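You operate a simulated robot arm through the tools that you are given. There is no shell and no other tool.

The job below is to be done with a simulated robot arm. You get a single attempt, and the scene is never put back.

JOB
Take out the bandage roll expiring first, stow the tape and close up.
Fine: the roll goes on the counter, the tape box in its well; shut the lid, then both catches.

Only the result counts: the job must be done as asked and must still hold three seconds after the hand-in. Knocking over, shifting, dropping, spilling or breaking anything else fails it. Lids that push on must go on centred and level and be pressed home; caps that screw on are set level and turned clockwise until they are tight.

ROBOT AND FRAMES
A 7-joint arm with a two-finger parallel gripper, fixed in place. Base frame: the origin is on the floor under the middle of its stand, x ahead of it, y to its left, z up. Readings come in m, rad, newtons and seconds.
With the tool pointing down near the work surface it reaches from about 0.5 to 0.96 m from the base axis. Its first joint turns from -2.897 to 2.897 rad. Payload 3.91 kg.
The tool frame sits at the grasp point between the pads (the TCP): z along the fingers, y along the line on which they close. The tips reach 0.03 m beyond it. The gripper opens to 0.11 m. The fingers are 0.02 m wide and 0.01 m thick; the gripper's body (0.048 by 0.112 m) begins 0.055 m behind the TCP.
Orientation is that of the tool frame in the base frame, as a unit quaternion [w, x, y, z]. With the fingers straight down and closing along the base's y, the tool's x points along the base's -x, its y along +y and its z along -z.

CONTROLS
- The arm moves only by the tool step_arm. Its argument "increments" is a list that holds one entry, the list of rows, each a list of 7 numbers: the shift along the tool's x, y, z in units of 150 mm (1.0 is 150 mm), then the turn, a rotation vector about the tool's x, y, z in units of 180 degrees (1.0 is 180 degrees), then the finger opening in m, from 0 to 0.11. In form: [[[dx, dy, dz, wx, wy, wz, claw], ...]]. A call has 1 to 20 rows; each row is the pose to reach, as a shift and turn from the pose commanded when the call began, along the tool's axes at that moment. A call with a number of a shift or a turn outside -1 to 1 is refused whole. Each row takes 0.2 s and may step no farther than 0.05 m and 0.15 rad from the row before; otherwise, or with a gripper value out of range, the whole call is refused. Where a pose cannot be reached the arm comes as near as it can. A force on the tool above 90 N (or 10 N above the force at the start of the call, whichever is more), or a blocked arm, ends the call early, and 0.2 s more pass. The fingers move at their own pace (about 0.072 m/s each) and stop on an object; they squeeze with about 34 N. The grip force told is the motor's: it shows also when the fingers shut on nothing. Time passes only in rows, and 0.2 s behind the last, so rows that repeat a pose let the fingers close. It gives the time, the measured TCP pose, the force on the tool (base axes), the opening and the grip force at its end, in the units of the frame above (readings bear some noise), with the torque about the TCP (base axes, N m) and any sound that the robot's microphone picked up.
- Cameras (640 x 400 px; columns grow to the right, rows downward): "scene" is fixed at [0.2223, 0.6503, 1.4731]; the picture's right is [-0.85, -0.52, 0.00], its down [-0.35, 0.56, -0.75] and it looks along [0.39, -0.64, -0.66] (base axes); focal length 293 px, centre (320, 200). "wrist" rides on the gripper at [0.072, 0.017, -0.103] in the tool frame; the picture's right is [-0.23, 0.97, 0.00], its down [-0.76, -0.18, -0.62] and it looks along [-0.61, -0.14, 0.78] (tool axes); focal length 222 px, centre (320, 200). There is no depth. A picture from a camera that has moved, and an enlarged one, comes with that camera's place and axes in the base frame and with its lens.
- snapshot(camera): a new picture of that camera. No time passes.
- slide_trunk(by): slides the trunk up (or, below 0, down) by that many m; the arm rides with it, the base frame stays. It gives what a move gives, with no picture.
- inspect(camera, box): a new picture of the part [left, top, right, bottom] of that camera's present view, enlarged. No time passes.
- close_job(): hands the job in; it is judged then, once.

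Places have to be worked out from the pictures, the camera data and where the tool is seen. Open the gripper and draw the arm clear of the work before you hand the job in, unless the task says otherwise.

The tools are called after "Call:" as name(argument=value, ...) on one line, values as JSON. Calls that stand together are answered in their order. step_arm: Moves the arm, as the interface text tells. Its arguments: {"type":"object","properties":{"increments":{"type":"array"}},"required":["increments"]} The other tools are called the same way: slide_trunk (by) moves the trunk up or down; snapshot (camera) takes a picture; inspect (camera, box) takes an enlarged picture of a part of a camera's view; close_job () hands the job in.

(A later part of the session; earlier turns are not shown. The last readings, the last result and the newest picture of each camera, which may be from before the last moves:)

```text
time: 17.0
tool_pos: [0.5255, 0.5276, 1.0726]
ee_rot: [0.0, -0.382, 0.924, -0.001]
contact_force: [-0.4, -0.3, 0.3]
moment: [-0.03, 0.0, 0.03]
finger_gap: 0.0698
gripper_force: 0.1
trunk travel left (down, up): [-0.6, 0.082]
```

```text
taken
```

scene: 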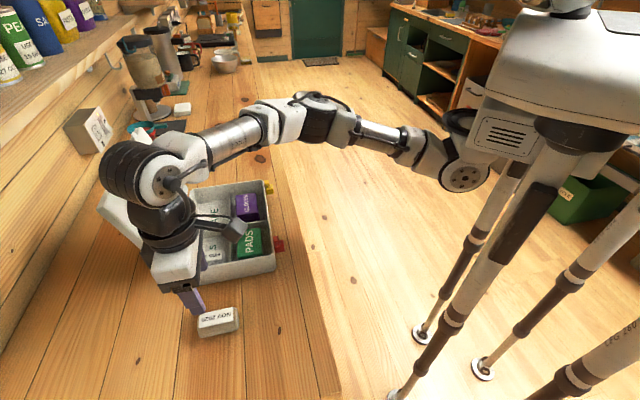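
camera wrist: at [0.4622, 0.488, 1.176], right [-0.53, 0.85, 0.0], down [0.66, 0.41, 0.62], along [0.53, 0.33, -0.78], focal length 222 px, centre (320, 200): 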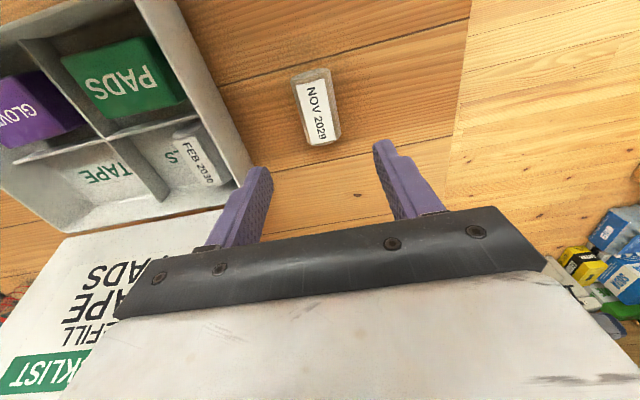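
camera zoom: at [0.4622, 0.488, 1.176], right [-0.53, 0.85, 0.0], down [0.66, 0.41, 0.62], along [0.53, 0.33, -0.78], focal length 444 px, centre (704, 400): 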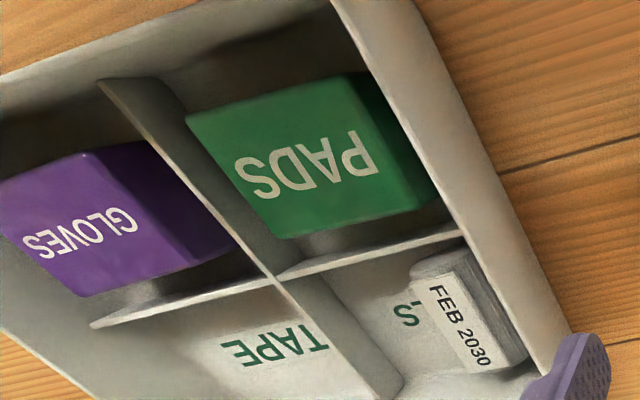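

In the tool's frame the counter is at z≈0.898 and the roll is safely placed. Next is the tape box at roughly (1.037, -0.09), which is near or beyond the vertical reach. I'll swing over the front of the kit at safe height, turning the tool to match the tape box's faces.

Call:
step_arm(increments=[[[0.106, -0.153, -0.033, 0, 0, 0.046, 0.09], [0.212, -0.307, -0.067, 0, 0, 0.0925, 0.1], [0.318, -0.46, -0.1, 0, 0, 0.1385, 0.11], [0.423, -0.613, -0.133, 0, 0, 0.185, 0.11], [0.529, -0.767, -0.167, 0, 0, 0.231, 0.11], [0.635, -0.92, -0.2, 0, 0, 0.277, 0.11]]])

Call:
step_arm(increments=[[[-0.082, -0.18, 0, 0, 0, 0.042, 0.11], [-0.164, -0.361, 0, 0, 0, 0.084, 0.11], [-0.246, -0.541, 0, 0, 0, 0.126, 0.11], [-0.328, -0.722, 0, 0, 0, 0.168, 0.11], [-0.41, -0.902, 0, 0, 0, 0.209, 0.11]]])

Call:
snapshot(camera="wrist")

Call:
snapshot(camera="scene")

```text
time: 18.4
tool_pos: [0.5531, 0.3584, 1.1031]
ee_rot: [0.0, 0.042, 0.999, 0.0]
contact_force: [0.4, -0.5, 0.2]
moment: [0.02, 0.02, 0.01]
finger_gap: 0.1099
gripper_force: 0.0
trunk travel left (down, up): [-0.6, 0.082]
```

```text
time: 19.6
tool_pos: [0.6035, 0.217, 1.1038]
ee_rot: [0.0, 0.363, 0.932, -0.001]
contact_force: [-0.2, 0.5, -0.1]
moment: [0.0, 0.0, 0.02]
finger_gap: 0.1102
gripper_force: 0.2
trunk travel left (down, up): [-0.6, 0.082]
```

```text
taken
camera wrist: at [0.5627, 0.2797, 1.2065], right [0.83, 0.56, 0.0], down [0.44, -0.65, 0.62], along [0.35, -0.51, -0.78], focal length 222 px, centre (320, 200)
```

wrist: 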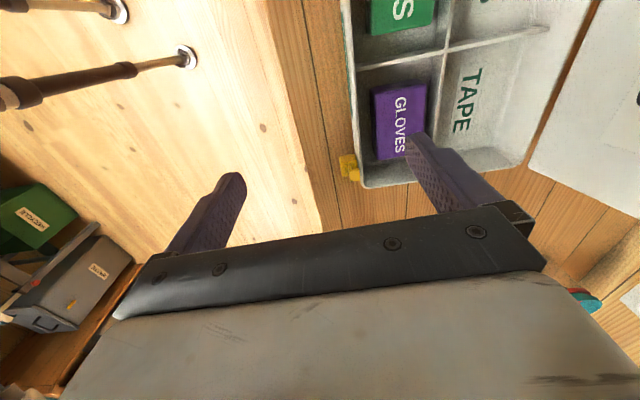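

```text
taken
```

scene: 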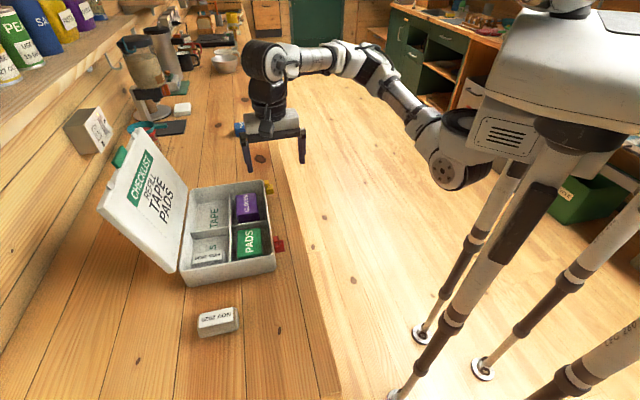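

I'm facing along the counter toward the tape box now and the kit looks undisturbed. I'll advance toward the tape box at the same height.

Call:
step_arm(increments=[[[-0.3, 0.04, 0, 0, 0, 0, 0.11], [-0.6, 0.08, 0, 0, 0, 0, 0.11], [-0.95, 0.12, 0, 0, 0, 0, 0.11]]])

Call:
step_arm(increments=[[[-0.3, 0.04, 0, 0, 0, 0, 0.11], [-0.6, 0.08, 0, 0, 0, 0, 0.11], [-0.95, 0.12, 0, 0, 0, 0, 0.11]]])

Call:
snapshot(camera="wrist")

Call:
snapshot(camera="scene")

```text
refused: row 3 steps farther than a row can; nothing moved
```

```text
refused: row 3 steps farther than a row can; nothing moved
```

```text
taken
camera wrist: at [0.5627, 0.2797, 1.2065], right [0.83, 0.56, 0.0], down [0.44, -0.65, 0.62], along [0.35, -0.51, -0.78], focal length 222 px, centre (320, 200)
```

wrist: 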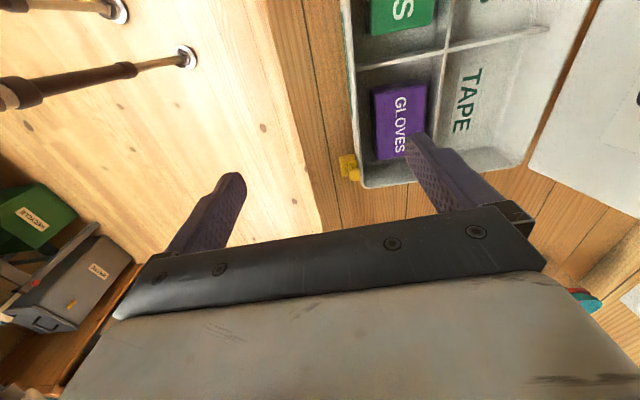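

```text
taken
```

scene: 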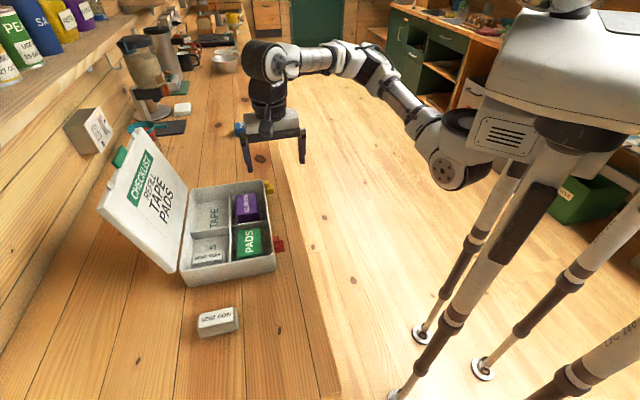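

Both calls were refused because one row stepped too far. I'll resend with smaller steps.

Call:
step_arm(increments=[[[-0.24, 0.03, 0, 0, 0, 0, 0.11], [-0.48, 0.06, 0, 0, 0, 0, 0.11], [-0.72, 0.09, 0, 0, 0, 0, 0.11], [-0.96, 0.12, 0, 0, 0, 0, 0.11]]])

Call:
step_arm(increments=[[[-0.24, 0.03, 0, 0, 0, 0, 0.11], [-0.48, 0.06, 0, 0, 0, 0, 0.11], [-0.72, 0.09, 0, 0, 0, 0, 0.11], [-0.9, 0.12, 0, 0, 0, 0, 0.11]]])

Call:
snapshot(camera="wrist")

Call:
snapshot(camera="scene")

```text
time: 20.6
tool_pos: [0.723, 0.1341, 1.1018]
ee_rot: [-0.001, 0.361, 0.932, 0.0]
contact_force: [0.2, -0.3, -0.5]
moment: [-0.02, 0.03, 0.05]
finger_gap: 0.11
gripper_force: 0.1
trunk travel left (down, up): [-0.6, 0.082]
```

```text
time: 21.6
tool_pos: [0.8302, 0.0538, 1.0989]
ee_rot: [0.0, 0.362, 0.932, 0.0]
contact_force: [0.2, -1.1, -0.3]
moment: [0.02, -0.01, -0.03]
finger_gap: 0.11
gripper_force: 0.0
trunk travel left (down, up): [-0.6, 0.082]
```

```text
taken
camera wrist: at [0.7889, 0.116, 1.204], right [0.82, 0.57, 0.0], down [0.44, -0.64, 0.62], along [0.35, -0.51, -0.78], focal length 222 px, centre (320, 200)
```

wrist: 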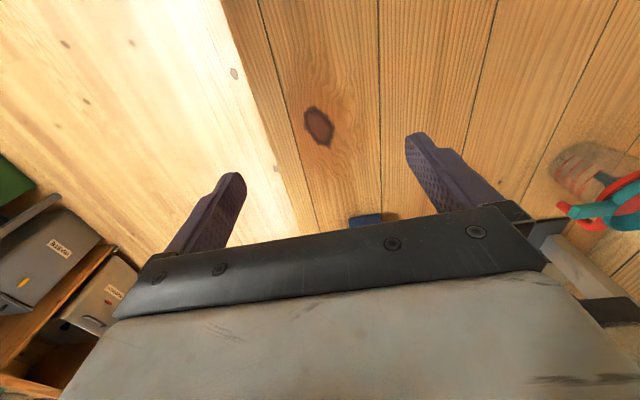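

```text
taken
```

scene: 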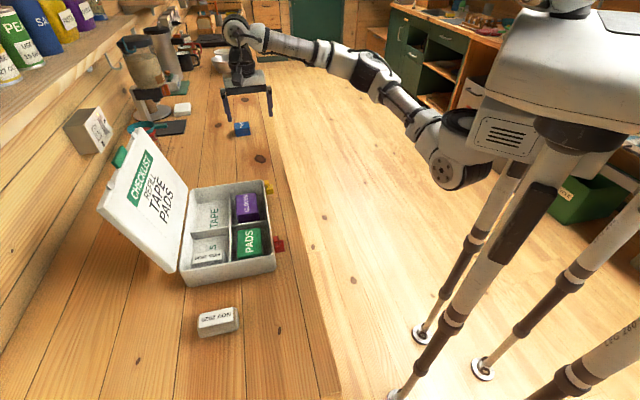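

The arm is at 0.83 m radius and following well. I'll go further, toward 0.93 m.

Call:
step_arm(increments=[[[-0.2, 0.02, 0, 0, 0, 0, 0.11], [-0.4, 0.04, 0, 0, 0, 0, 0.11], [-0.6, 0.06, 0, 0, 0, 0, 0.11], [-0.85, 0.09, 0, 0, 0, 0, 0.11]]])

Call:
snapshot(camera="wrist")

Call:
snapshot(camera="scene")

```text
time: 22.6
tool_pos: [0.9285, -0.0173, 1.1025]
ee_rot: [0.001, 0.359, 0.933, -0.001]
contact_force: [-0.3, 1.1, -0.2]
moment: [-0.08, 0.01, -0.03]
finger_gap: 0.1099
gripper_force: 0.0
out of reach, approached as far as the arm can: row 4
trunk travel left (down, up): [-0.6, 0.082]
```

```text
taken
camera wrist: at [0.8862, 0.0432, 1.206], right [0.82, 0.57, 0.0], down [0.44, -0.64, 0.62], along [0.36, -0.51, -0.78], focal length 222 px, centre (320, 200)
```

wrist: 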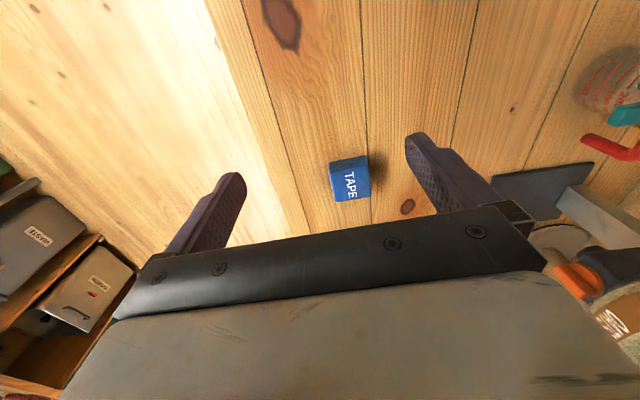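

```text
taken
```

scene: 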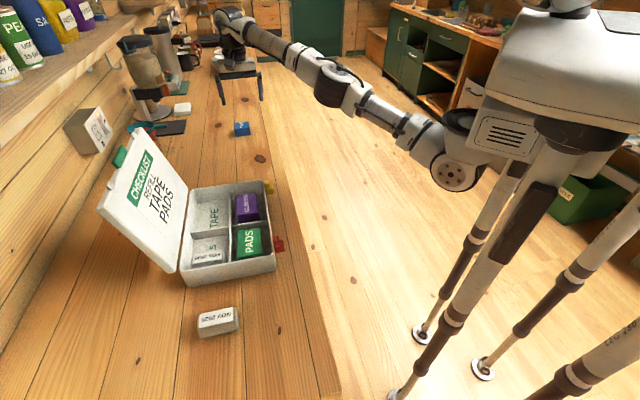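

The vertical tool's reach ends near 0.93 m at this height. I'll zoom on the tape box to pin it down.

Call:
inspect(camera="wrist", box=[300, 130, 396, 205])

Call:
inspect(camera="scene", box=[215, 105, 271, 140])

```text
5.33 times, centred on (348, 168) of wrist
camera zoom: at [0.8862, 0.0432, 1.206], right [0.82, 0.57, 0.0], down [0.44, -0.64, 0.62], along [0.36, -0.51, -0.78], focal length 1185 px, centre (171, 373)
```

zoom: 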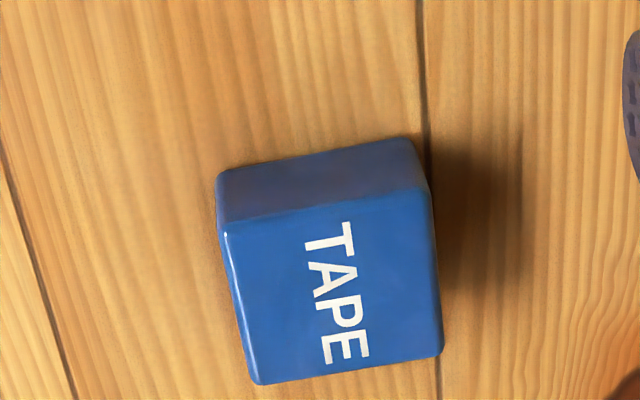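

```text
11.43 times, centred on (243, 122) of scene
camera zoom: at [0.2223, 0.6503, 1.4731], right [-0.85, -0.52, 0.0], down [-0.35, 0.56, -0.75], along [0.39, -0.64, -0.66], focal length 3347 px, centre (1200, 1086)
```

zoom: 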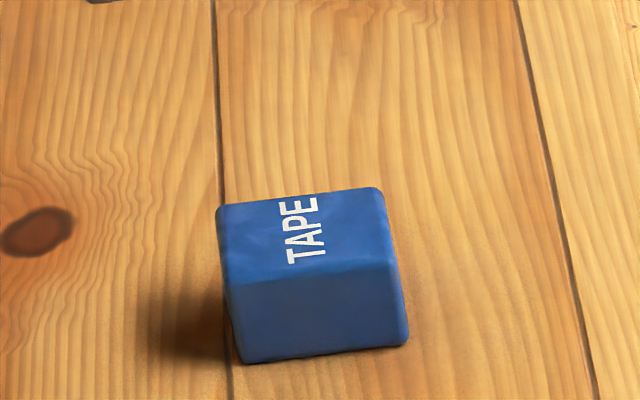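

The tape box top is centred at about (1.035, -0.087), z≈0.927, with faces aligned to the tool within 2°. It is about 10 cm beyond vertical reach, so I'll tilt the tool 35° about its closing axis so the fingers point outward along the box's long line, and come lower.

Call:
step_arm(increments=[[[0, 0, 0.12, 0, -0.039, 0, 0.09], [0, 0, 0.24, 0, -0.078, 0, 0.09], [0, 0, 0.36, 0, -0.117, 0, 0.09], [0, 0, 0.48, 0, -0.156, 0, 0.09], [0, 0, 0.6, 0, -0.1944, 0, 0.09]]])

Call:
snapshot(camera="wrist")

Call:
snapshot(camera="scene")

```text
time: 23.8
tool_pos: [0.9294, -0.0198, 1.0123]
ee_rot: [0.281, 0.345, 0.889, -0.108]
contact_force: [-0.3, 0.8, -0.4]
moment: [-0.03, -0.02, 0.04]
finger_gap: 0.0898
gripper_force: 0.0
trunk travel left (down, up): [-0.6, 0.082]
```

```text
taken
camera wrist: at [0.8536, 0.0727, 1.0553], right [0.79, 0.59, 0.13], down [0.07, -0.31, 0.95], along [0.6, -0.74, -0.29], focal length 222 px, centre (320, 200)
```

wrist: 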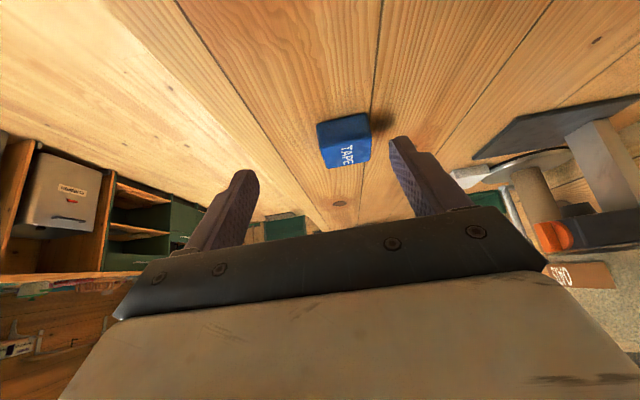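

```text
taken
```

scene: 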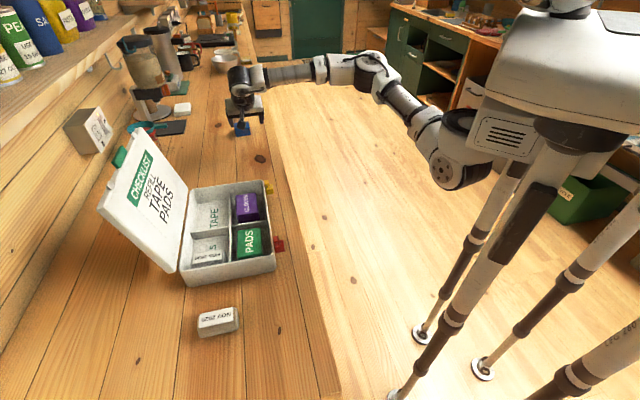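

The tilt worked and the tape box sits nicely ahead between the fingers. I'll zoom to refine its position from this closer view.

Call:
inspect(camera="wrist", box=[280, 90, 408, 190])

Call:
inspect(camera="scene", box=[205, 60, 285, 145])

```text
4.00 times, centred on (344, 140) of wrist
camera zoom: at [0.8536, 0.0727, 1.0553], right [0.79, 0.59, 0.13], down [0.07, -0.31, 0.95], along [0.6, -0.74, -0.29], focal length 888 px, centre (224, 440)
```

zoom: 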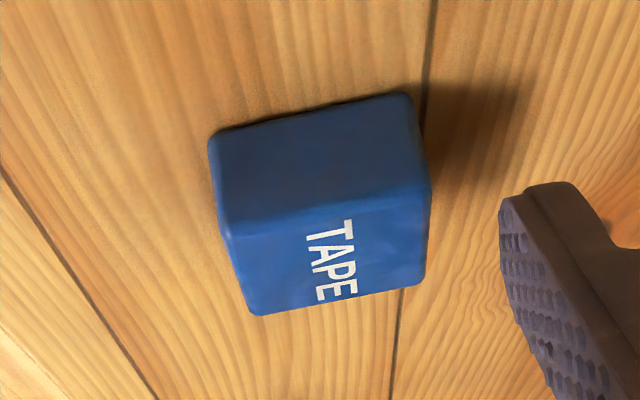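

```text
4.71 times, centred on (245, 102) of scene
camera zoom: at [0.2223, 0.6503, 1.4731], right [-0.85, -0.52, 0.0], down [-0.35, 0.56, -0.75], along [0.39, -0.64, -0.66], focal length 1378 px, centre (673, 659)
```

zoom: 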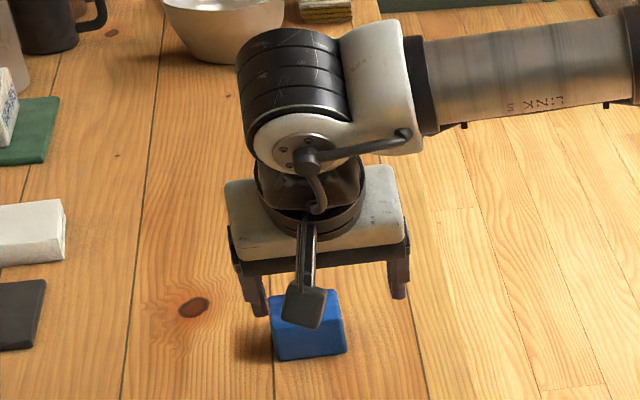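

Both views agree on the tape box centre at (1.036, -0.089) and counter height. I'll advance along the tilted axis so the fingers straddle the box, with the tips about 7 mm above the counter.

Call:
step_arm(increments=[[[-0.07, 0.034, 0.2, 0.0016, 0, 0.0023, 0.09], [-0.14, 0.067, 0.4, 0.0032, 0, 0.0046, 0.09], [-0.22, 0.1, 0.6, 0.0048, 0, 0.0068, 0.09], [-0.28, 0.125, 0.75, 0.0064, 0, 0.0091, 0.09], [-0.313, 0.134, 0.849, 0.0064, 0, 0.0091, 0.09], [-0.313, 0.134, 0.849, 0.0064, 0, 0.0091, 0.09]]])

Call:
snapshot(camera="wrist")

Call:
inspect(camera="scene", box=[205, 60, 285, 145])

```text
time: 25.2
tool_pos: [1.0237, -0.0804, 0.9353]
ee_rot: [0.279, 0.36, 0.883, -0.113]
contact_force: [0.1, -0.6, -0.4]
moment: [-0.02, -0.02, 0.03]
finger_gap: 0.0899
gripper_force: 0.0
trunk travel left (down, up): [-0.6, 0.082]
```

```text
taken
camera wrist: at [0.9512, 0.0138, 0.9793], right [0.81, 0.56, 0.13], down [0.07, -0.31, 0.95], along [0.58, -0.76, -0.29], focal length 222 px, centre (320, 200)
```

wrist: 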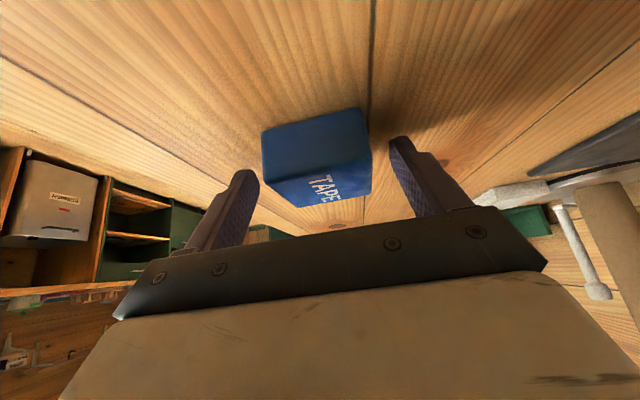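

```text
4.71 times, centred on (245, 102) of scene
camera zoom: at [0.2223, 0.6503, 1.4731], right [-0.85, -0.52, 0.0], down [-0.35, 0.56, -0.75], along [0.39, -0.64, -0.66], focal length 1378 px, centre (673, 659)
```

zoom: 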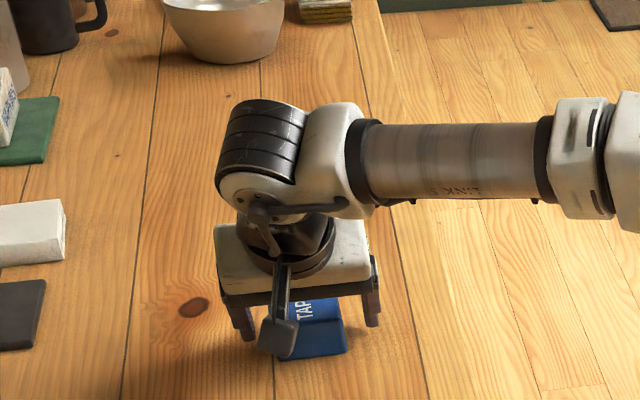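

The box is centred between the fingers with no contact, so I'll close on it.

Call:
step_arm(increments=[[[0, 0, 0, 0, 0, 0, 0.06], [0, 0, 0, 0, 0, 0, 0.04], [0, 0, 0, 0, 0, 0, 0.04], [0, 0, 0, 0, 0, 0, 0.04]]])

Call:
snapshot(camera="wrist")

```text
time: 26.2
tool_pos: [1.0239, -0.0819, 0.9352]
ee_rot: [0.279, 0.361, 0.883, -0.113]
contact_force: [-0.2, -1.1, 0.2]
moment: [0.0, -0.01, 0.02]
finger_gap: 0.0571
gripper_force: 33.7
trunk travel left (down, up): [-0.6, 0.082]
```

```text
taken
camera wrist: at [0.9512, 0.0137, 0.9795], right [0.81, 0.56, 0.13], down [0.07, -0.31, 0.95], along [0.58, -0.76, -0.29], focal length 222 px, centre (320, 200)
```

wrist: 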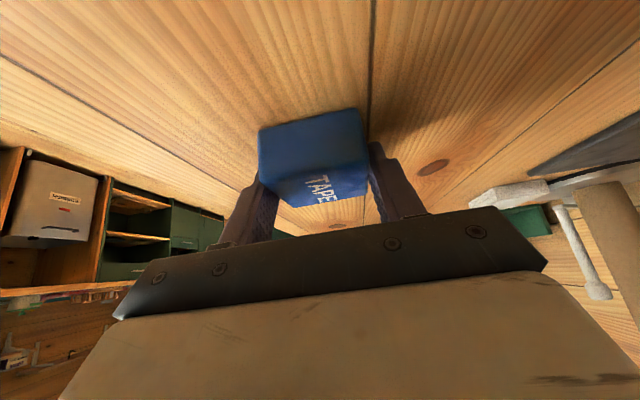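

The tape is gripped at 57 mm with 34 N. I'll lift it and bring it about 20 cm back along the counter, to where the arm reaches with a vertical tool, so I can regrasp it there.

Call:
step_arm(increments=[[[-0.115, 0, -0.164, 0, 0, 0, 0.04], [-0.23, 0, -0.328, 0, 0, 0, 0.04], [-0.04, -0.003, -0.461, 0, 0, 0, 0.04], [0.15, -0.006, -0.594, 0, 0, 0, 0.04], [0.339, -0.01, -0.7265, 0, 0, 0, 0.04]]])

Call:
step_arm(increments=[[[0.19, -0.003, -0.133, 0, 0, 0, 0.04], [0.38, -0.006, -0.266, 0, 0, 0, 0.04], [0.569, -0.01, -0.3985, 0, 0, 0, 0.04], [0.569, -0.01, -0.3985, 0, 0, 0, 0.04]]])

Call:
snapshot(camera="wrist")

Call:
snapshot(camera="scene")

```text
time: 27.4
tool_pos: [0.9488, -0.0074, 0.9952]
ee_rot: [0.279, 0.362, 0.882, -0.114]
contact_force: [-0.6, 0.1, -1.1]
moment: [-0.02, 0.01, 0.0]
finger_gap: 0.0572
gripper_force: 34.2
trunk travel left (down, up): [-0.6, 0.082]
```

```text
time: 28.4
tool_pos: [0.8733, 0.0661, 0.9924]
ee_rot: [0.279, 0.361, 0.883, -0.113]
contact_force: [-0.5, -0.2, -1.0]
moment: [0.03, -0.01, 0.03]
finger_gap: 0.0571
gripper_force: 34.0
trunk travel left (down, up): [-0.6, 0.082]
```

```text
taken
camera wrist: at [0.8001, 0.1614, 1.0358], right [0.82, 0.56, 0.13], down [0.07, -0.31, 0.95], along [0.58, -0.76, -0.29], focal length 222 px, centre (320, 200)
```

wrist: 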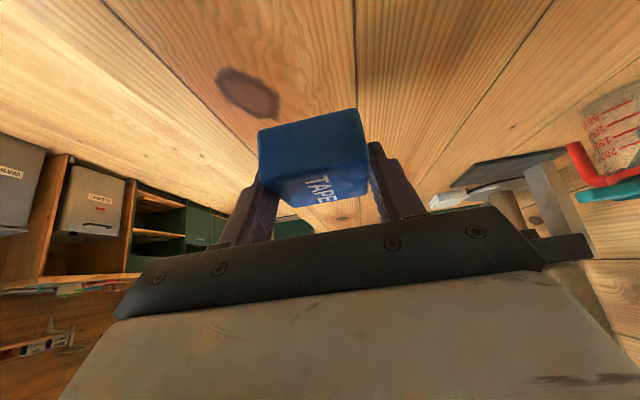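

```text
taken
```

scene: 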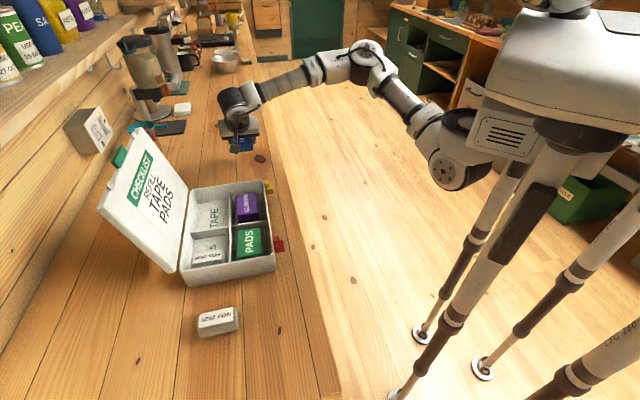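

The tape is held and the spot below is clear. I'll lower it toward the counter, stopping just above contact.

Call:
step_arm(increments=[[[0.065, 0, 0.093, 0, 0, 0, 0.04], [0.13, 0, 0.186, 0, 0, 0, 0.04], [0.1915, 0, 0.2733, 0, 0, 0, 0.04], [0.1915, 0, 0.2733, 0, 0, 0, 0.04]]])

```text
time: 29.4
tool_pos: [0.874, 0.0639, 0.9425]
ee_rot: [0.278, 0.36, 0.883, -0.113]
contact_force: [0.0, -0.4, -0.3]
moment: [-0.02, 0.03, -0.03]
finger_gap: 0.0571
gripper_force: 34.3
trunk travel left (down, up): [-0.6, 0.082]
```

No contact yet, so I'll lower the last few millimetres in two small steps.

Call:
step_arm(increments=[[[0.011, 0, 0.016, 0, 0, 0, 0.04], [0.02, 0, 0.029, 0, 0, 0, 0.04], [0.02, 0, 0.029, 0, 0, 0, 0.04]]])

```text
time: 30.2
tool_pos: [0.8732, 0.0633, 0.9383]
ee_rot: [0.278, 0.36, 0.883, -0.114]
contact_force: [-0.4, 0.5, -0.3]
moment: [0.0, -0.03, 0.02]
finger_gap: 0.057
gripper_force: 33.6
trunk travel left (down, up): [-0.6, 0.082]
```

Call:
step_arm(increments=[[[0.007, 0, 0.0105, 0, 0, 0, 0.04], [0.007, 0, 0.0105, 0, 0, 0, 0.04]]])

```text
time: 30.8
tool_pos: [0.8724, 0.0632, 0.936]
ee_rot: [0.278, 0.362, 0.883, -0.114]
contact_force: [-0.2, -0.6, -0.2]
moment: [0.02, 0.01, -0.01]
finger_gap: 0.0569
gripper_force: 33.8
trunk travel left (down, up): [-0.6, 0.082]
```

Still no contact reading, so another 1.5 mm.

Call:
step_arm(increments=[[[0.0055, 0, 0.008, 0, 0, 0, 0.04], [0.0055, 0, 0.008, 0, 0, 0, 0.04]]])

```text
time: 31.4
tool_pos: [0.8739, 0.0622, 0.9345]
ee_rot: [0.279, 0.361, 0.883, -0.113]
contact_force: [-1.2, 0.7, 2.0]
moment: [0.01, 0.01, 0.02]
finger_gap: 0.057
gripper_force: 33.5
trunk travel left (down, up): [-0.6, 0.082]
```

Light contact at 2 N, so the box is on the counter. I'll open the fingers.

Call:
step_arm(increments=[[[0, 0, 0, 0, 0, 0, 0.058], [0, 0, 0, 0, 0, 0, 0.062], [0, 0, 0, 0, 0, 0, 0.075], [0, 0, 0, 0, 0, 0, 0.1], [0, 0, 0, 0, 0, 0, 0.1]]])

Call:
snapshot(camera="wrist")

```text
time: 32.6
tool_pos: [0.8725, 0.0633, 0.9354]
ee_rot: [0.279, 0.361, 0.883, -0.114]
contact_force: [0.4, 0.3, -0.1]
moment: [0.01, 0.03, 0.01]
finger_gap: 0.1001
gripper_force: 0.1
trunk travel left (down, up): [-0.6, 0.082]
```

```text
taken
camera wrist: at [0.8007, 0.1583, 0.9788], right [0.81, 0.56, 0.13], down [0.07, -0.31, 0.95], along [0.58, -0.76, -0.29], focal length 222 px, centre (320, 200)
```

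wrist: 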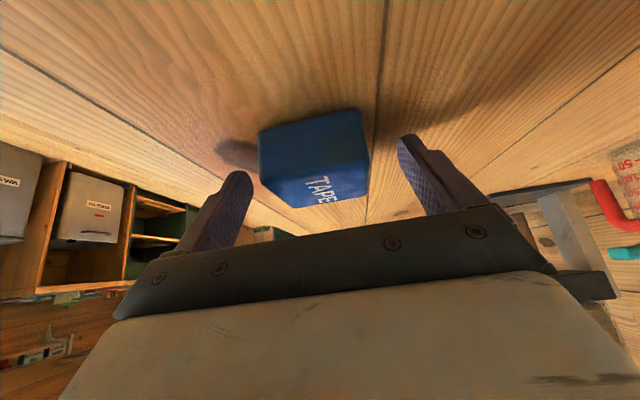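

Released. I'll back off along the tool axis and bring the tool upright, then turn it 90° so it closes along the counter direction, the same orientation I used at the kit.

Call:
step_arm(increments=[[[0, 0, -0.27, 0, 0, 0, 0.11], [0, 0, -0.53, 0, 0, 0, 0.11], [0, 0, -0.8, 0, 0, 0, 0.11], [0, 0, -0.8, 0, 0.039, 0, 0.11], [0, 0, -0.8, 0, 0.078, 0, 0.11], [0, 0, -0.8, 0, 0.117, 0, 0.11], [0, 0, -0.8, 0, 0.156, 0, 0.11], [0, 0, -0.8, 0, 0.1944, 0, 0.11]]])

Call:
step_arm(increments=[[[-0.05, 0.001, -0.016, 0, 0, -0.0455, 0.11], [-0.1, 0.001, -0.031, 0, 0, -0.091, 0.11], [-0.15, 0.002, -0.047, 0, 0, -0.1365, 0.11], [-0.2, 0.003, -0.063, 0, 0, -0.182, 0.11], [-0.25, 0.004, -0.079, 0, 0, -0.2275, 0.11], [-0.3, 0.004, -0.094, 0, 0, -0.273, 0.11], [-0.35, 0.005, -0.11, 0, 0, -0.3185, 0.11], [-0.4, 0.006, -0.126, 0, 0, -0.364, 0.11], [-0.45, 0.007, -0.142, 0, 0, -0.4095, 0.11], [-0.5, 0.007, -0.157, 0, 0, -0.455, 0.11], [-0.549, 0.008, -0.173, 0, 0, -0.5, 0.11]]])

Call:
snapshot(camera="wrist")

Call:
snapshot(camera="scene")

```text
time: 34.4
tool_pos: [0.8223, 0.111, 1.0328]
ee_rot: [-0.001, 0.378, 0.926, 0.0]
contact_force: [-0.7, 0.1, -0.4]
moment: [-0.01, -0.02, 0.0]
finger_gap: 0.1102
gripper_force: 0.1
trunk travel left (down, up): [-0.6, 0.082]
```

```text
time: 36.8
tool_pos: [0.8731, 0.0626, 1.0544]
ee_rot: [0.0, -0.253, 0.968, 0.0]
contact_force: [1.2, -0.3, -0.7]
moment: [-0.01, 0.02, 0.01]
finger_gap: 0.1098
gripper_force: 0.0
out of reach, approached as far as the arm can: row 10, 11
trunk travel left (down, up): [-0.6, 0.082]
```

```text
taken
camera wrist: at [0.8023, 0.0431, 1.1585], right [-0.28, 0.96, 0.0], down [0.75, 0.22, 0.62], along [0.6, 0.17, -0.78], focal length 222 px, centre (320, 200)
```

wrist: 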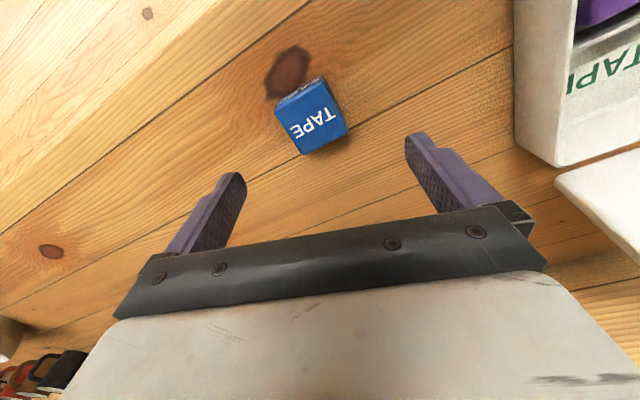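

```text
taken
```

scene: 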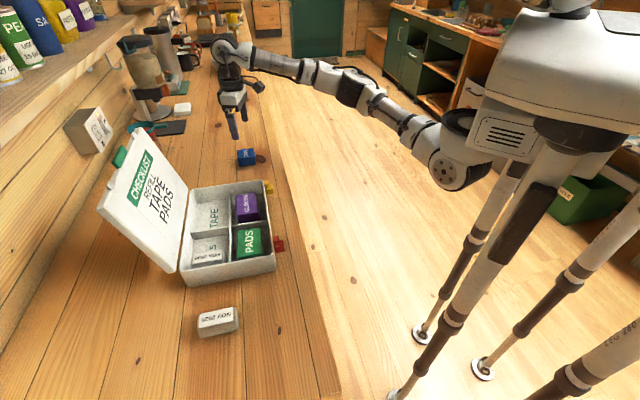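

The yaw ran into a joint limit at about 209°, so the 90° turn isn't available out here. I'll turn back to the previous yaw, regrasp the box across the counter there, and do the turn later near the kit where it's reachable.

Call:
step_arm(increments=[[[0, 0, 0, 0, 0, 0.041, 0.1], [0, 0, 0, 0, 0, 0.082, 0.1], [0, 0, 0, 0, 0, 0.123, 0.1], [0, 0, 0, 0, 0, 0.164, 0.1], [0, 0, 0, 0, 0, 0.205, 0.1], [0, 0, 0, 0, 0, 0.246, 0.1], [0, 0, 0, 0, 0, 0.287, 0.1], [0, 0, 0, 0, 0, 0.328, 0.1], [0, 0, 0, 0, 0, 0.369, 0.1], [0, 0, 0, 0, 0, 0.41, 0.1]]])

Call:
snapshot(camera="wrist")

```text
time: 39.0
tool_pos: [0.8722, 0.0644, 1.0537]
ee_rot: [-0.001, 0.381, 0.924, 0.0]
contact_force: [-0.2, -0.3, 0.9]
moment: [0.01, 0.02, 0.05]
finger_gap: 0.1
gripper_force: 0.0
trunk travel left (down, up): [-0.6, 0.082]
```

```text
taken
camera wrist: at [0.8332, 0.1274, 1.1587], right [0.85, 0.53, 0.0], down [0.41, -0.66, 0.62], along [0.33, -0.53, -0.78], focal length 222 px, centre (320, 200)
```

wrist: 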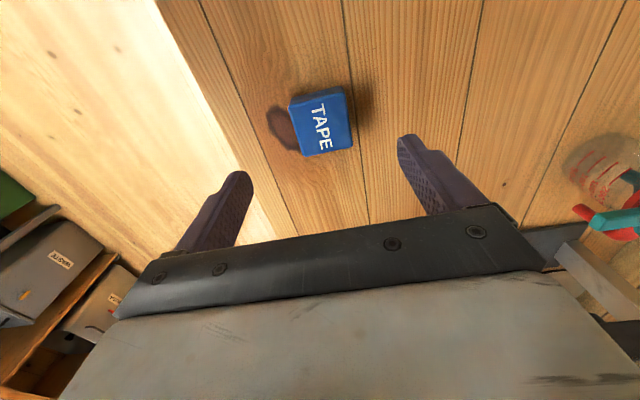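

The yaw is back at about 135°. I'll zoom on the tape for the vertical regrasp.

Call:
inspect(camera="wrist", box=[264, 65, 392, 165])

```text
4.00 times, centred on (328, 115) of wrist
camera zoom: at [0.8332, 0.1274, 1.1587], right [0.85, 0.53, 0.0], down [0.41, -0.66, 0.62], along [0.33, -0.53, -0.78], focal length 888 px, centre (288, 540)
```

zoom: 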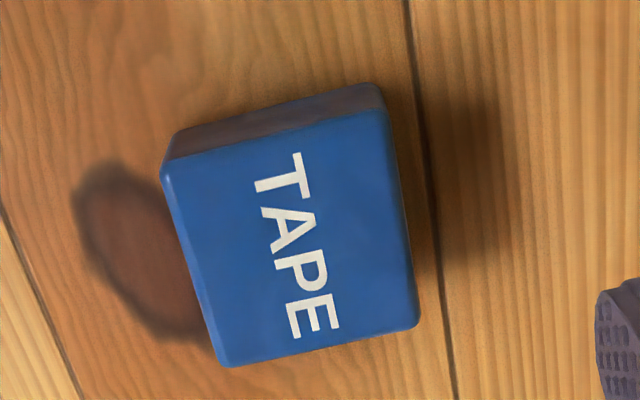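

The tape is 12 mm ahead of the TCP, laterally centred and aligned. I'll descend over it with a vertical tool and grip it.

Call:
step_arm(increments=[[[-0.04, -0.002, 0.1, 0, 0, 0, 0.085], [-0.081, -0.003, 0.3, 0, 0, 0, 0.085], [-0.081, -0.003, 0.5, 0, 0, 0, 0.085], [-0.081, -0.003, 0.67, 0, 0, 0, 0.085], [-0.081, -0.003, 0.79, 0, 0, 0, 0.085], [-0.081, -0.003, 0.79, 0, 0, 0, 0.085]]])

Call:
snapshot(camera="wrist")

```text
time: 40.4
tool_pos: [0.8797, 0.0547, 0.9359]
ee_rot: [0.0, 0.379, 0.925, 0.0]
contact_force: [0.4, 1.2, 0.2]
moment: [-0.02, -0.02, -0.02]
finger_gap: 0.0847
gripper_force: 0.0
trunk travel left (down, up): [-0.6, 0.082]
```

```text
taken
camera wrist: at [0.8407, 0.1181, 1.0404], right [0.85, 0.53, 0.0], down [0.42, -0.66, 0.62], along [0.33, -0.53, -0.78], focal length 222 px, centre (320, 200)
```

wrist: 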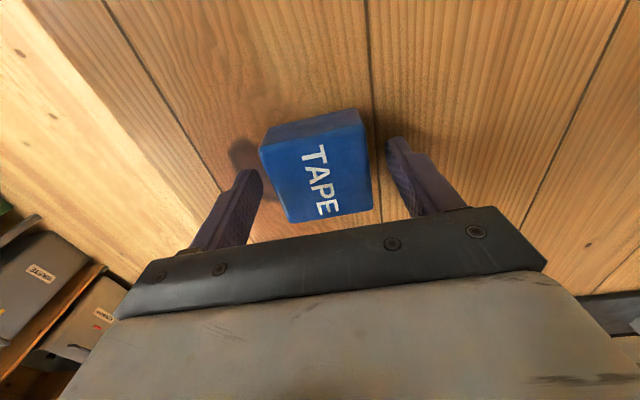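

The fingers straddle the tape box and I see no contact. I'll close on it and lift.

Call:
step_arm(increments=[[[0, 0, 0, 0, 0, 0, 0.06], [0, 0, 0, 0, 0, 0, 0.04], [0, 0, 0, 0, 0, 0, 0.04], [0, 0, 0, 0, 0, 0, 0.04], [0, 0, -0.1, 0, 0, 0, 0.04], [0, 0, -0.3, 0, 0, 0, 0.04], [0, 0, -0.6, 0, 0, 0, 0.04], [0, 0, -0.9, 0, 0, 0, 0.04], [0, 0, -0.9, 0, 0, 0, 0.04]]])

Call:
snapshot(camera="wrist")

Call:
snapshot(camera="scene")

```text
time: 42.4
tool_pos: [0.8811, 0.0544, 1.0692]
ee_rot: [0.0, 0.379, 0.925, 0.0]
contact_force: [-0.2, -0.3, -0.3]
moment: [0.0, 0.04, -0.08]
finger_gap: 0.0569
gripper_force: 34.5
trunk travel left (down, up): [-0.6, 0.082]
```

```text
taken
camera wrist: at [0.8422, 0.1176, 1.1735], right [0.85, 0.53, 0.0], down [0.42, -0.66, 0.62], along [0.33, -0.53, -0.78], focal length 222 px, centre (320, 200)
```

wrist: 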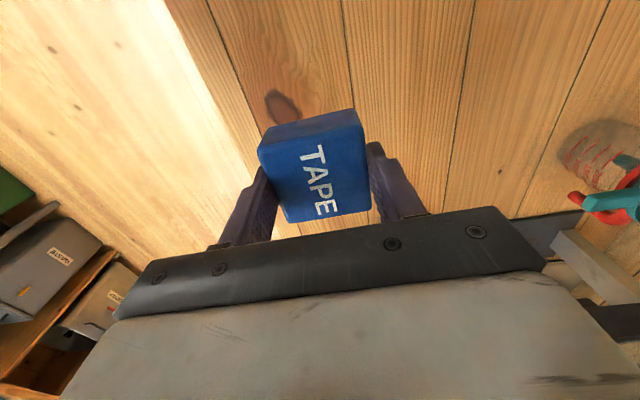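

```text
taken
```

scene: 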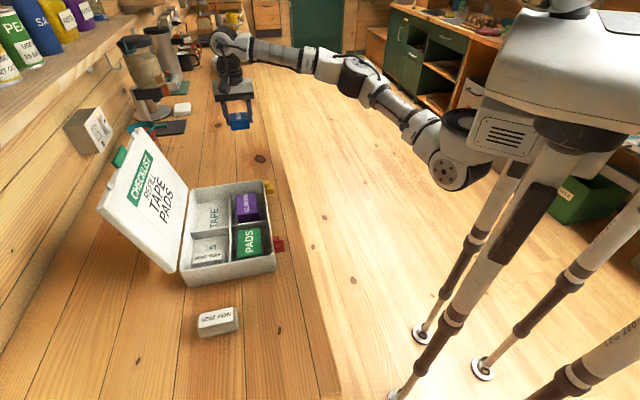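

The tape is held. I'll carry it over to the TAPE well, turning 90° on the way so the fingers close along the kit's length, and stop slightly in front for a look.

Call:
step_arm(increments=[[[0.148, 0.043, 0, 0, 0, -0.0417, 0.04], [0.297, 0.086, 0, 0, 0, -0.0833, 0.04], [0.445, 0.129, 0, 0, 0, -0.125, 0.04], [0.593, 0.172, 0, 0, 0, -0.1667, 0.04], [0.742, 0.215, 0, 0, 0, -0.2083, 0.04], [0.89, 0.258, 0, 0, 0, -0.25, 0.04]]])

Call:
step_arm(increments=[[[0.074, 0.136, 0, 0, 0, -0.041, 0.04], [0.149, 0.271, 0, 0, 0, -0.082, 0.04], [0.223, 0.407, 0, 0, 0, -0.1235, 0.04], [0.297, 0.542, 0, 0, 0, -0.165, 0.04], [0.372, 0.678, 0, 0, 0, -0.206, 0.04], [0.446, 0.813, 0, 0, 0, -0.247, 0.04], [0.446, 0.813, 0, 0, 0, -0.247, 0.04]]])

Call:
snapshot(camera="wrist")

Call:
snapshot(camera="scene")

```text
time: 43.8
tool_pos: [0.8131, 0.1768, 1.0716]
ee_rot: [-0.001, -0.004, 1.0, 0.0]
contact_force: [0.3, 0.0, 0.0]
moment: [-0.04, -0.01, -0.01]
finger_gap: 0.057
gripper_force: 34.5
trunk travel left (down, up): [-0.6, 0.082]
```

```text
time: 45.4
tool_pos: [0.7434, 0.2978, 1.0703]
ee_rot: [0.0, -0.382, 0.924, 0.0]
contact_force: [0.0, -1.2, -1.1]
moment: [0.01, -0.01, -0.01]
finger_gap: 0.0573
gripper_force: 34.2
trunk travel left (down, up): [-0.6, 0.082]
```

```text
taken
camera wrist: at [0.6803, 0.2592, 1.1753], right [-0.53, 0.85, 0.0], down [0.66, 0.41, 0.62], along [0.53, 0.33, -0.78], focal length 222 px, centre (320, 200)
```

wrist: 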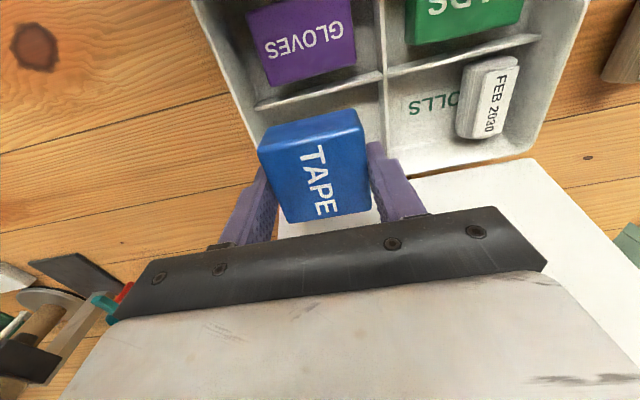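

```text
taken
```

scene: 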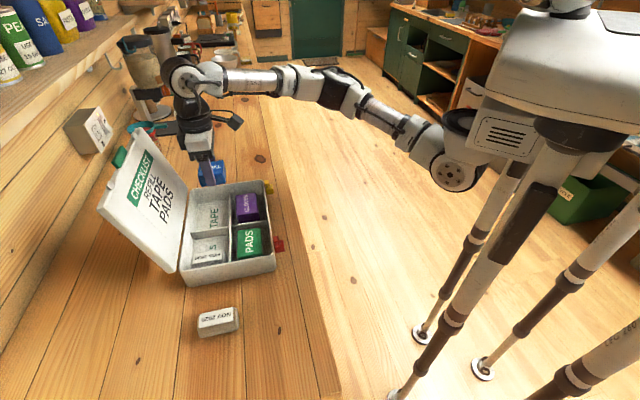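

The view shows the TCP centred between the well's side walls (span ≈132 mm), and the well centre about 25 mm further back. I'll shift back, descend into the well and stop just above the floor.

Call:
step_arm(increments=[[[-0.085, 0.005, 0.0, 0, 0, 0, 0.04], [-0.17, 0.011, 0.1, 0, 0, 0, 0.04], [-0.17, 0.011, 0.3, 0, 0, 0, 0.04], [-0.17, 0.011, 0.5, 0, 0, 0, 0.04], [-0.17, 0.011, 0.6, 0, 0, 0, 0.04], [-0.17, 0.011, 0.6, 0, 0, 0, 0.04]]])

Call:
snapshot(camera="wrist")

Call:
inspect(camera="scene", box=[90, 110, 298, 270])

```text
time: 46.8
tool_pos: [0.7628, 0.3173, 0.9789]
ee_rot: [0.0, -0.379, 0.925, 0.0]
contact_force: [0.4, -1.3, -0.4]
moment: [0.03, 0.04, -0.01]
finger_gap: 0.0571
gripper_force: 33.9
trunk travel left (down, up): [-0.6, 0.082]
```

```text
taken
camera wrist: at [0.7, 0.2783, 1.0829], right [-0.53, 0.85, 0.0], down [0.67, 0.41, 0.62], along [0.53, 0.33, -0.78], focal length 222 px, centre (320, 200)
```

wrist: 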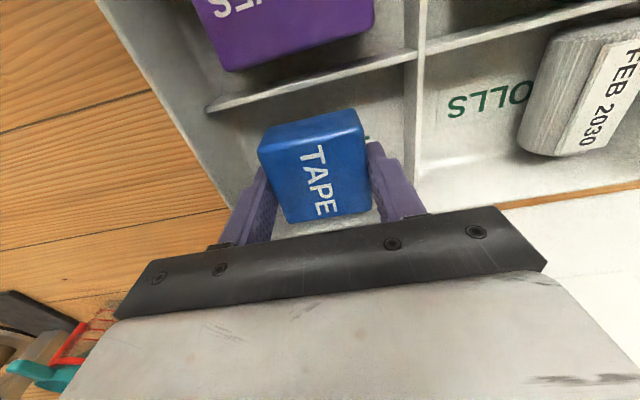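

```text
2.50 times, centred on (194, 190) of scene
camera zoom: at [0.2223, 0.6503, 1.4731], right [-0.85, -0.52, 0.0], down [-0.35, 0.56, -0.75], along [0.39, -0.64, -0.66], focal length 732 px, centre (635, 225)
```

zoom: 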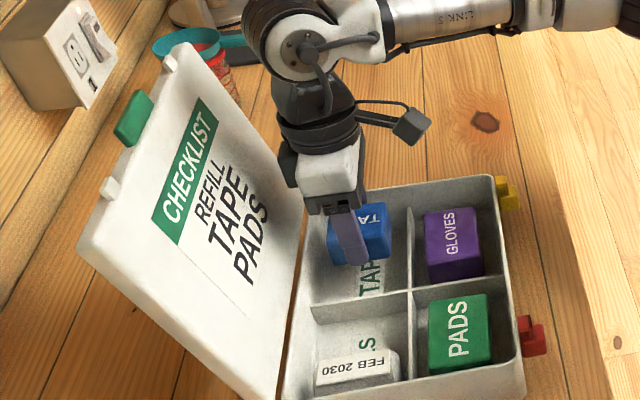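

The tape is well centred over its well. I'll lower to a few millimetres above the floor.

Call:
step_arm(increments=[[[0, 0, 0.07, 0, 0, 0, 0.04], [0, 0, 0.14, 0, 0, 0, 0.04], [0, 0, 0.2, 0, 0, 0, 0.04], [0, 0, 0.2, 0, 0, 0, 0.04]]])

```text
time: 47.8
tool_pos: [0.7628, 0.3183, 0.9511]
ee_rot: [0.0, -0.381, 0.925, 0.0]
contact_force: [0.6, -0.4, -1.3]
moment: [-0.01, 0.0, 0.01]
finger_gap: 0.0574
gripper_force: 33.7
trunk travel left (down, up): [-0.6, 0.082]
```

Call:
step_arm(increments=[[[0, 0, 0.02, 0, 0, 0, 0.04], [0, 0, 0.03, 0, 0, 0, 0.04], [0, 0, 0.03, 0, 0, 0, 0.04]]])

```text
time: 48.6
tool_pos: [0.7633, 0.3168, 0.9469]
ee_rot: [0.001, -0.381, 0.925, -0.001]
contact_force: [0.9, -0.6, 0.0]
moment: [0.02, -0.01, 0.0]
finger_gap: 0.0571
gripper_force: 33.9
trunk travel left (down, up): [-0.6, 0.082]
```

No contact at TCP 0.947, so I'll go down another 2 mm.

Call:
step_arm(increments=[[[0, 0, 0.0135, 0, 0, 0, 0.04], [0, 0, 0.0135, 0, 0, 0, 0.04]]])

```text
time: 49.2
tool_pos: [0.7621, 0.3187, 0.9443]
ee_rot: [-0.001, -0.381, 0.925, 0.0]
contact_force: [0.4, -0.6, -0.4]
moment: [-0.04, 0.0, 0.0]
finger_gap: 0.0572
gripper_force: 33.8
trunk travel left (down, up): [-0.6, 0.082]
```

Call:
step_arm(increments=[[[0, 0, 0.0135, 0, 0, 0, 0.04], [0, 0, 0.0135, 0, 0, 0, 0.04]]])

```text
time: 49.8
tool_pos: [0.7643, 0.3181, 0.9418]
ee_rot: [-0.001, -0.38, 0.925, 0.001]
contact_force: [0.4, 0.4, 1.3]
moment: [0.01, 0.05, 0.01]
finger_gap: 0.0567
gripper_force: 34.2
trunk travel left (down, up): [-0.6, 0.082]
```

1.3 N could be first contact or noise, so one more millimetre will tell.

Call:
step_arm(increments=[[[0, 0, 0.008, 0, 0, 0, 0.04], [0, 0, 0.008, 0, 0, 0, 0.04]]])

```text
time: 50.4
tool_pos: [0.761, 0.3179, 0.9425]
ee_rot: [0.001, -0.38, 0.925, 0.0]
contact_force: [1.8, 2.9, 8.4]
moment: [-0.01, 0.08, -0.04]
finger_gap: 0.0571
gripper_force: 34.2
trunk travel left (down, up): [-0.6, 0.082]
```

Contact at 8 N: the box is on the well floor. I'll open gently to about 78 mm, which keeps the fingers inside the well, and then lift straight out.

Call:
step_arm(increments=[[[0, 0, -0.004, 0, 0, 0, 0.058], [0, 0, -0.004, 0, 0, 0, 0.062], [0, 0, -0.004, 0, 0, 0, 0.07], [0, 0, -0.004, 0, 0, 0, 0.078], [0, 0, -0.004, 0, 0, 0, 0.078]]])

Call:
snapshot(camera="wrist")

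```text
time: 51.6
tool_pos: [0.7621, 0.3181, 0.9414]
ee_rot: [0.0, -0.381, 0.925, 0.0]
contact_force: [-0.2, -0.5, -0.2]
moment: [-0.05, 0.02, -0.01]
finger_gap: 0.0781
gripper_force: 0.1
trunk travel left (down, up): [-0.6, 0.082]
```

```text
taken
camera wrist: at [0.6995, 0.2791, 1.0461], right [-0.53, 0.85, 0.0], down [0.67, 0.41, 0.62], along [0.53, 0.33, -0.78], focal length 222 px, centre (320, 200)
```

wrist: 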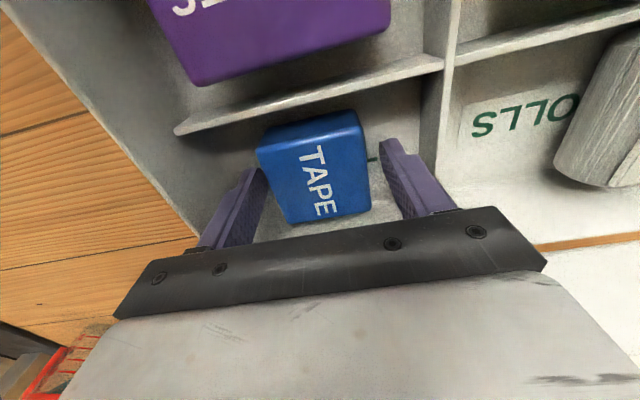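

The tape is released in its well. I'll lift straight up clear of the kit and view it.

Call:
step_arm(increments=[[[0, 0, -0.1, 0, 0, 0, 0.078], [0, 0, -0.4, 0, 0, 0, 0.078], [0, 0, -0.7, 0, 0, 0, 0.078], [0, 0, -1.0, 0, 0, 0, 0.078], [0, 0, -1.0, 0, 0, 0, 0.078]]])

Call:
snapshot(camera="wrist")

Call:
inspect(camera="scene", box=[90, 110, 298, 270])

```text
time: 52.8
tool_pos: [0.7621, 0.3167, 1.0905]
ee_rot: [0.0, -0.381, 0.925, 0.0]
contact_force: [0.7, -0.1, 0.8]
moment: [-0.02, 0.0, -0.03]
finger_gap: 0.0783
gripper_force: 0.0
trunk travel left (down, up): [-0.6, 0.082]
```

```text
taken
camera wrist: at [0.6984, 0.2773, 1.196], right [-0.53, 0.85, 0.0], down [0.67, 0.41, 0.62], along [0.53, 0.33, -0.78], focal length 222 px, centre (320, 200)
```

wrist: 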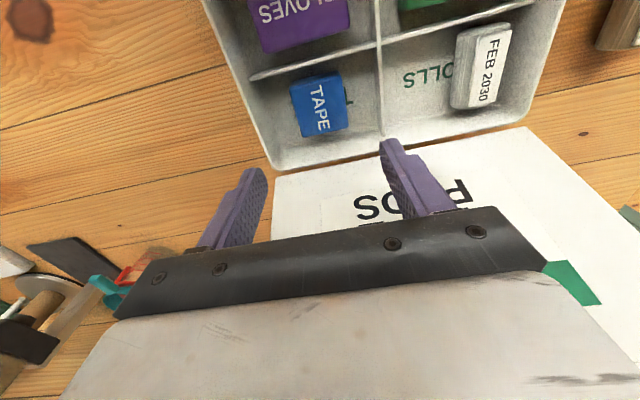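

```text
2.50 times, centred on (194, 190) of scene
camera zoom: at [0.2223, 0.6503, 1.4731], right [-0.85, -0.52, 0.0], down [-0.35, 0.56, -0.75], along [0.39, -0.64, -0.66], focal length 732 px, centre (635, 225)
```

zoom: 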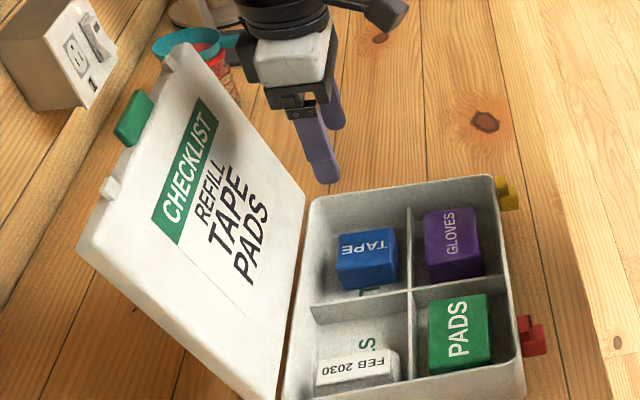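

The tape box sits flat in its well. Next is the lid, so I'll back off, raise and tilt the wrist camera to look at the lid and triangulate its top edge, nubs and hinge.

Call:
step_arm(increments=[[[0.19, 0, -0.133, 0, -0.039, 0, 0.05], [0.38, 0, -0.267, 0, -0.078, 0, 0.03], [0.57, 0, -0.4, 0, -0.117, 0, 0.0], [0.76, 0, -0.533, 0, -0.156, 0, 0.0], [0.95, 0, -0.667, 0, -0.1944, 0, 0.0], [0.95, 0, -0.667, 0, -0.1944, 0, 0.0]]])

Call:
snapshot(camera="wrist")

Call:
snapshot(camera="scene")

```text
time: 54.2
tool_pos: [0.6586, 0.2176, 1.1891]
ee_rot: [0.279, -0.363, 0.882, 0.114]
contact_force: [-0.3, 0.4, -0.3]
moment: [-0.02, 0.05, 0.03]
finger_gap: 0.0002
gripper_force: 33.7
trunk travel left (down, up): [-0.6, 0.082]
```

```text
taken
camera wrist: at [0.5624, 0.1453, 1.233], right [-0.55, 0.82, 0.13], down [0.31, 0.06, 0.95], along [0.77, 0.57, -0.29], focal length 222 px, centre (320, 200)
```

wrist: 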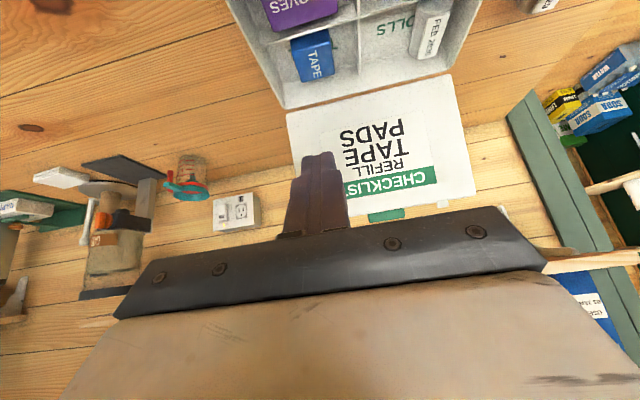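

```text
taken
```

scene: 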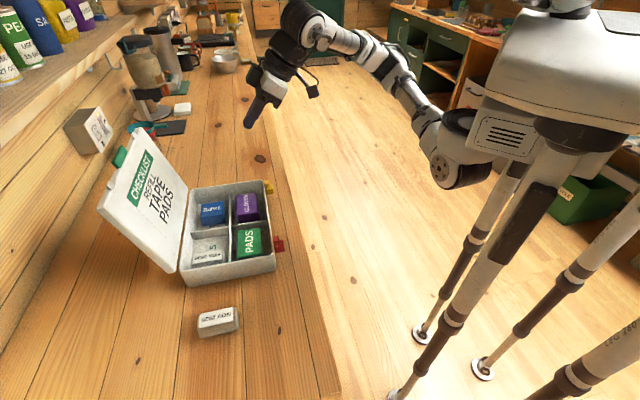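

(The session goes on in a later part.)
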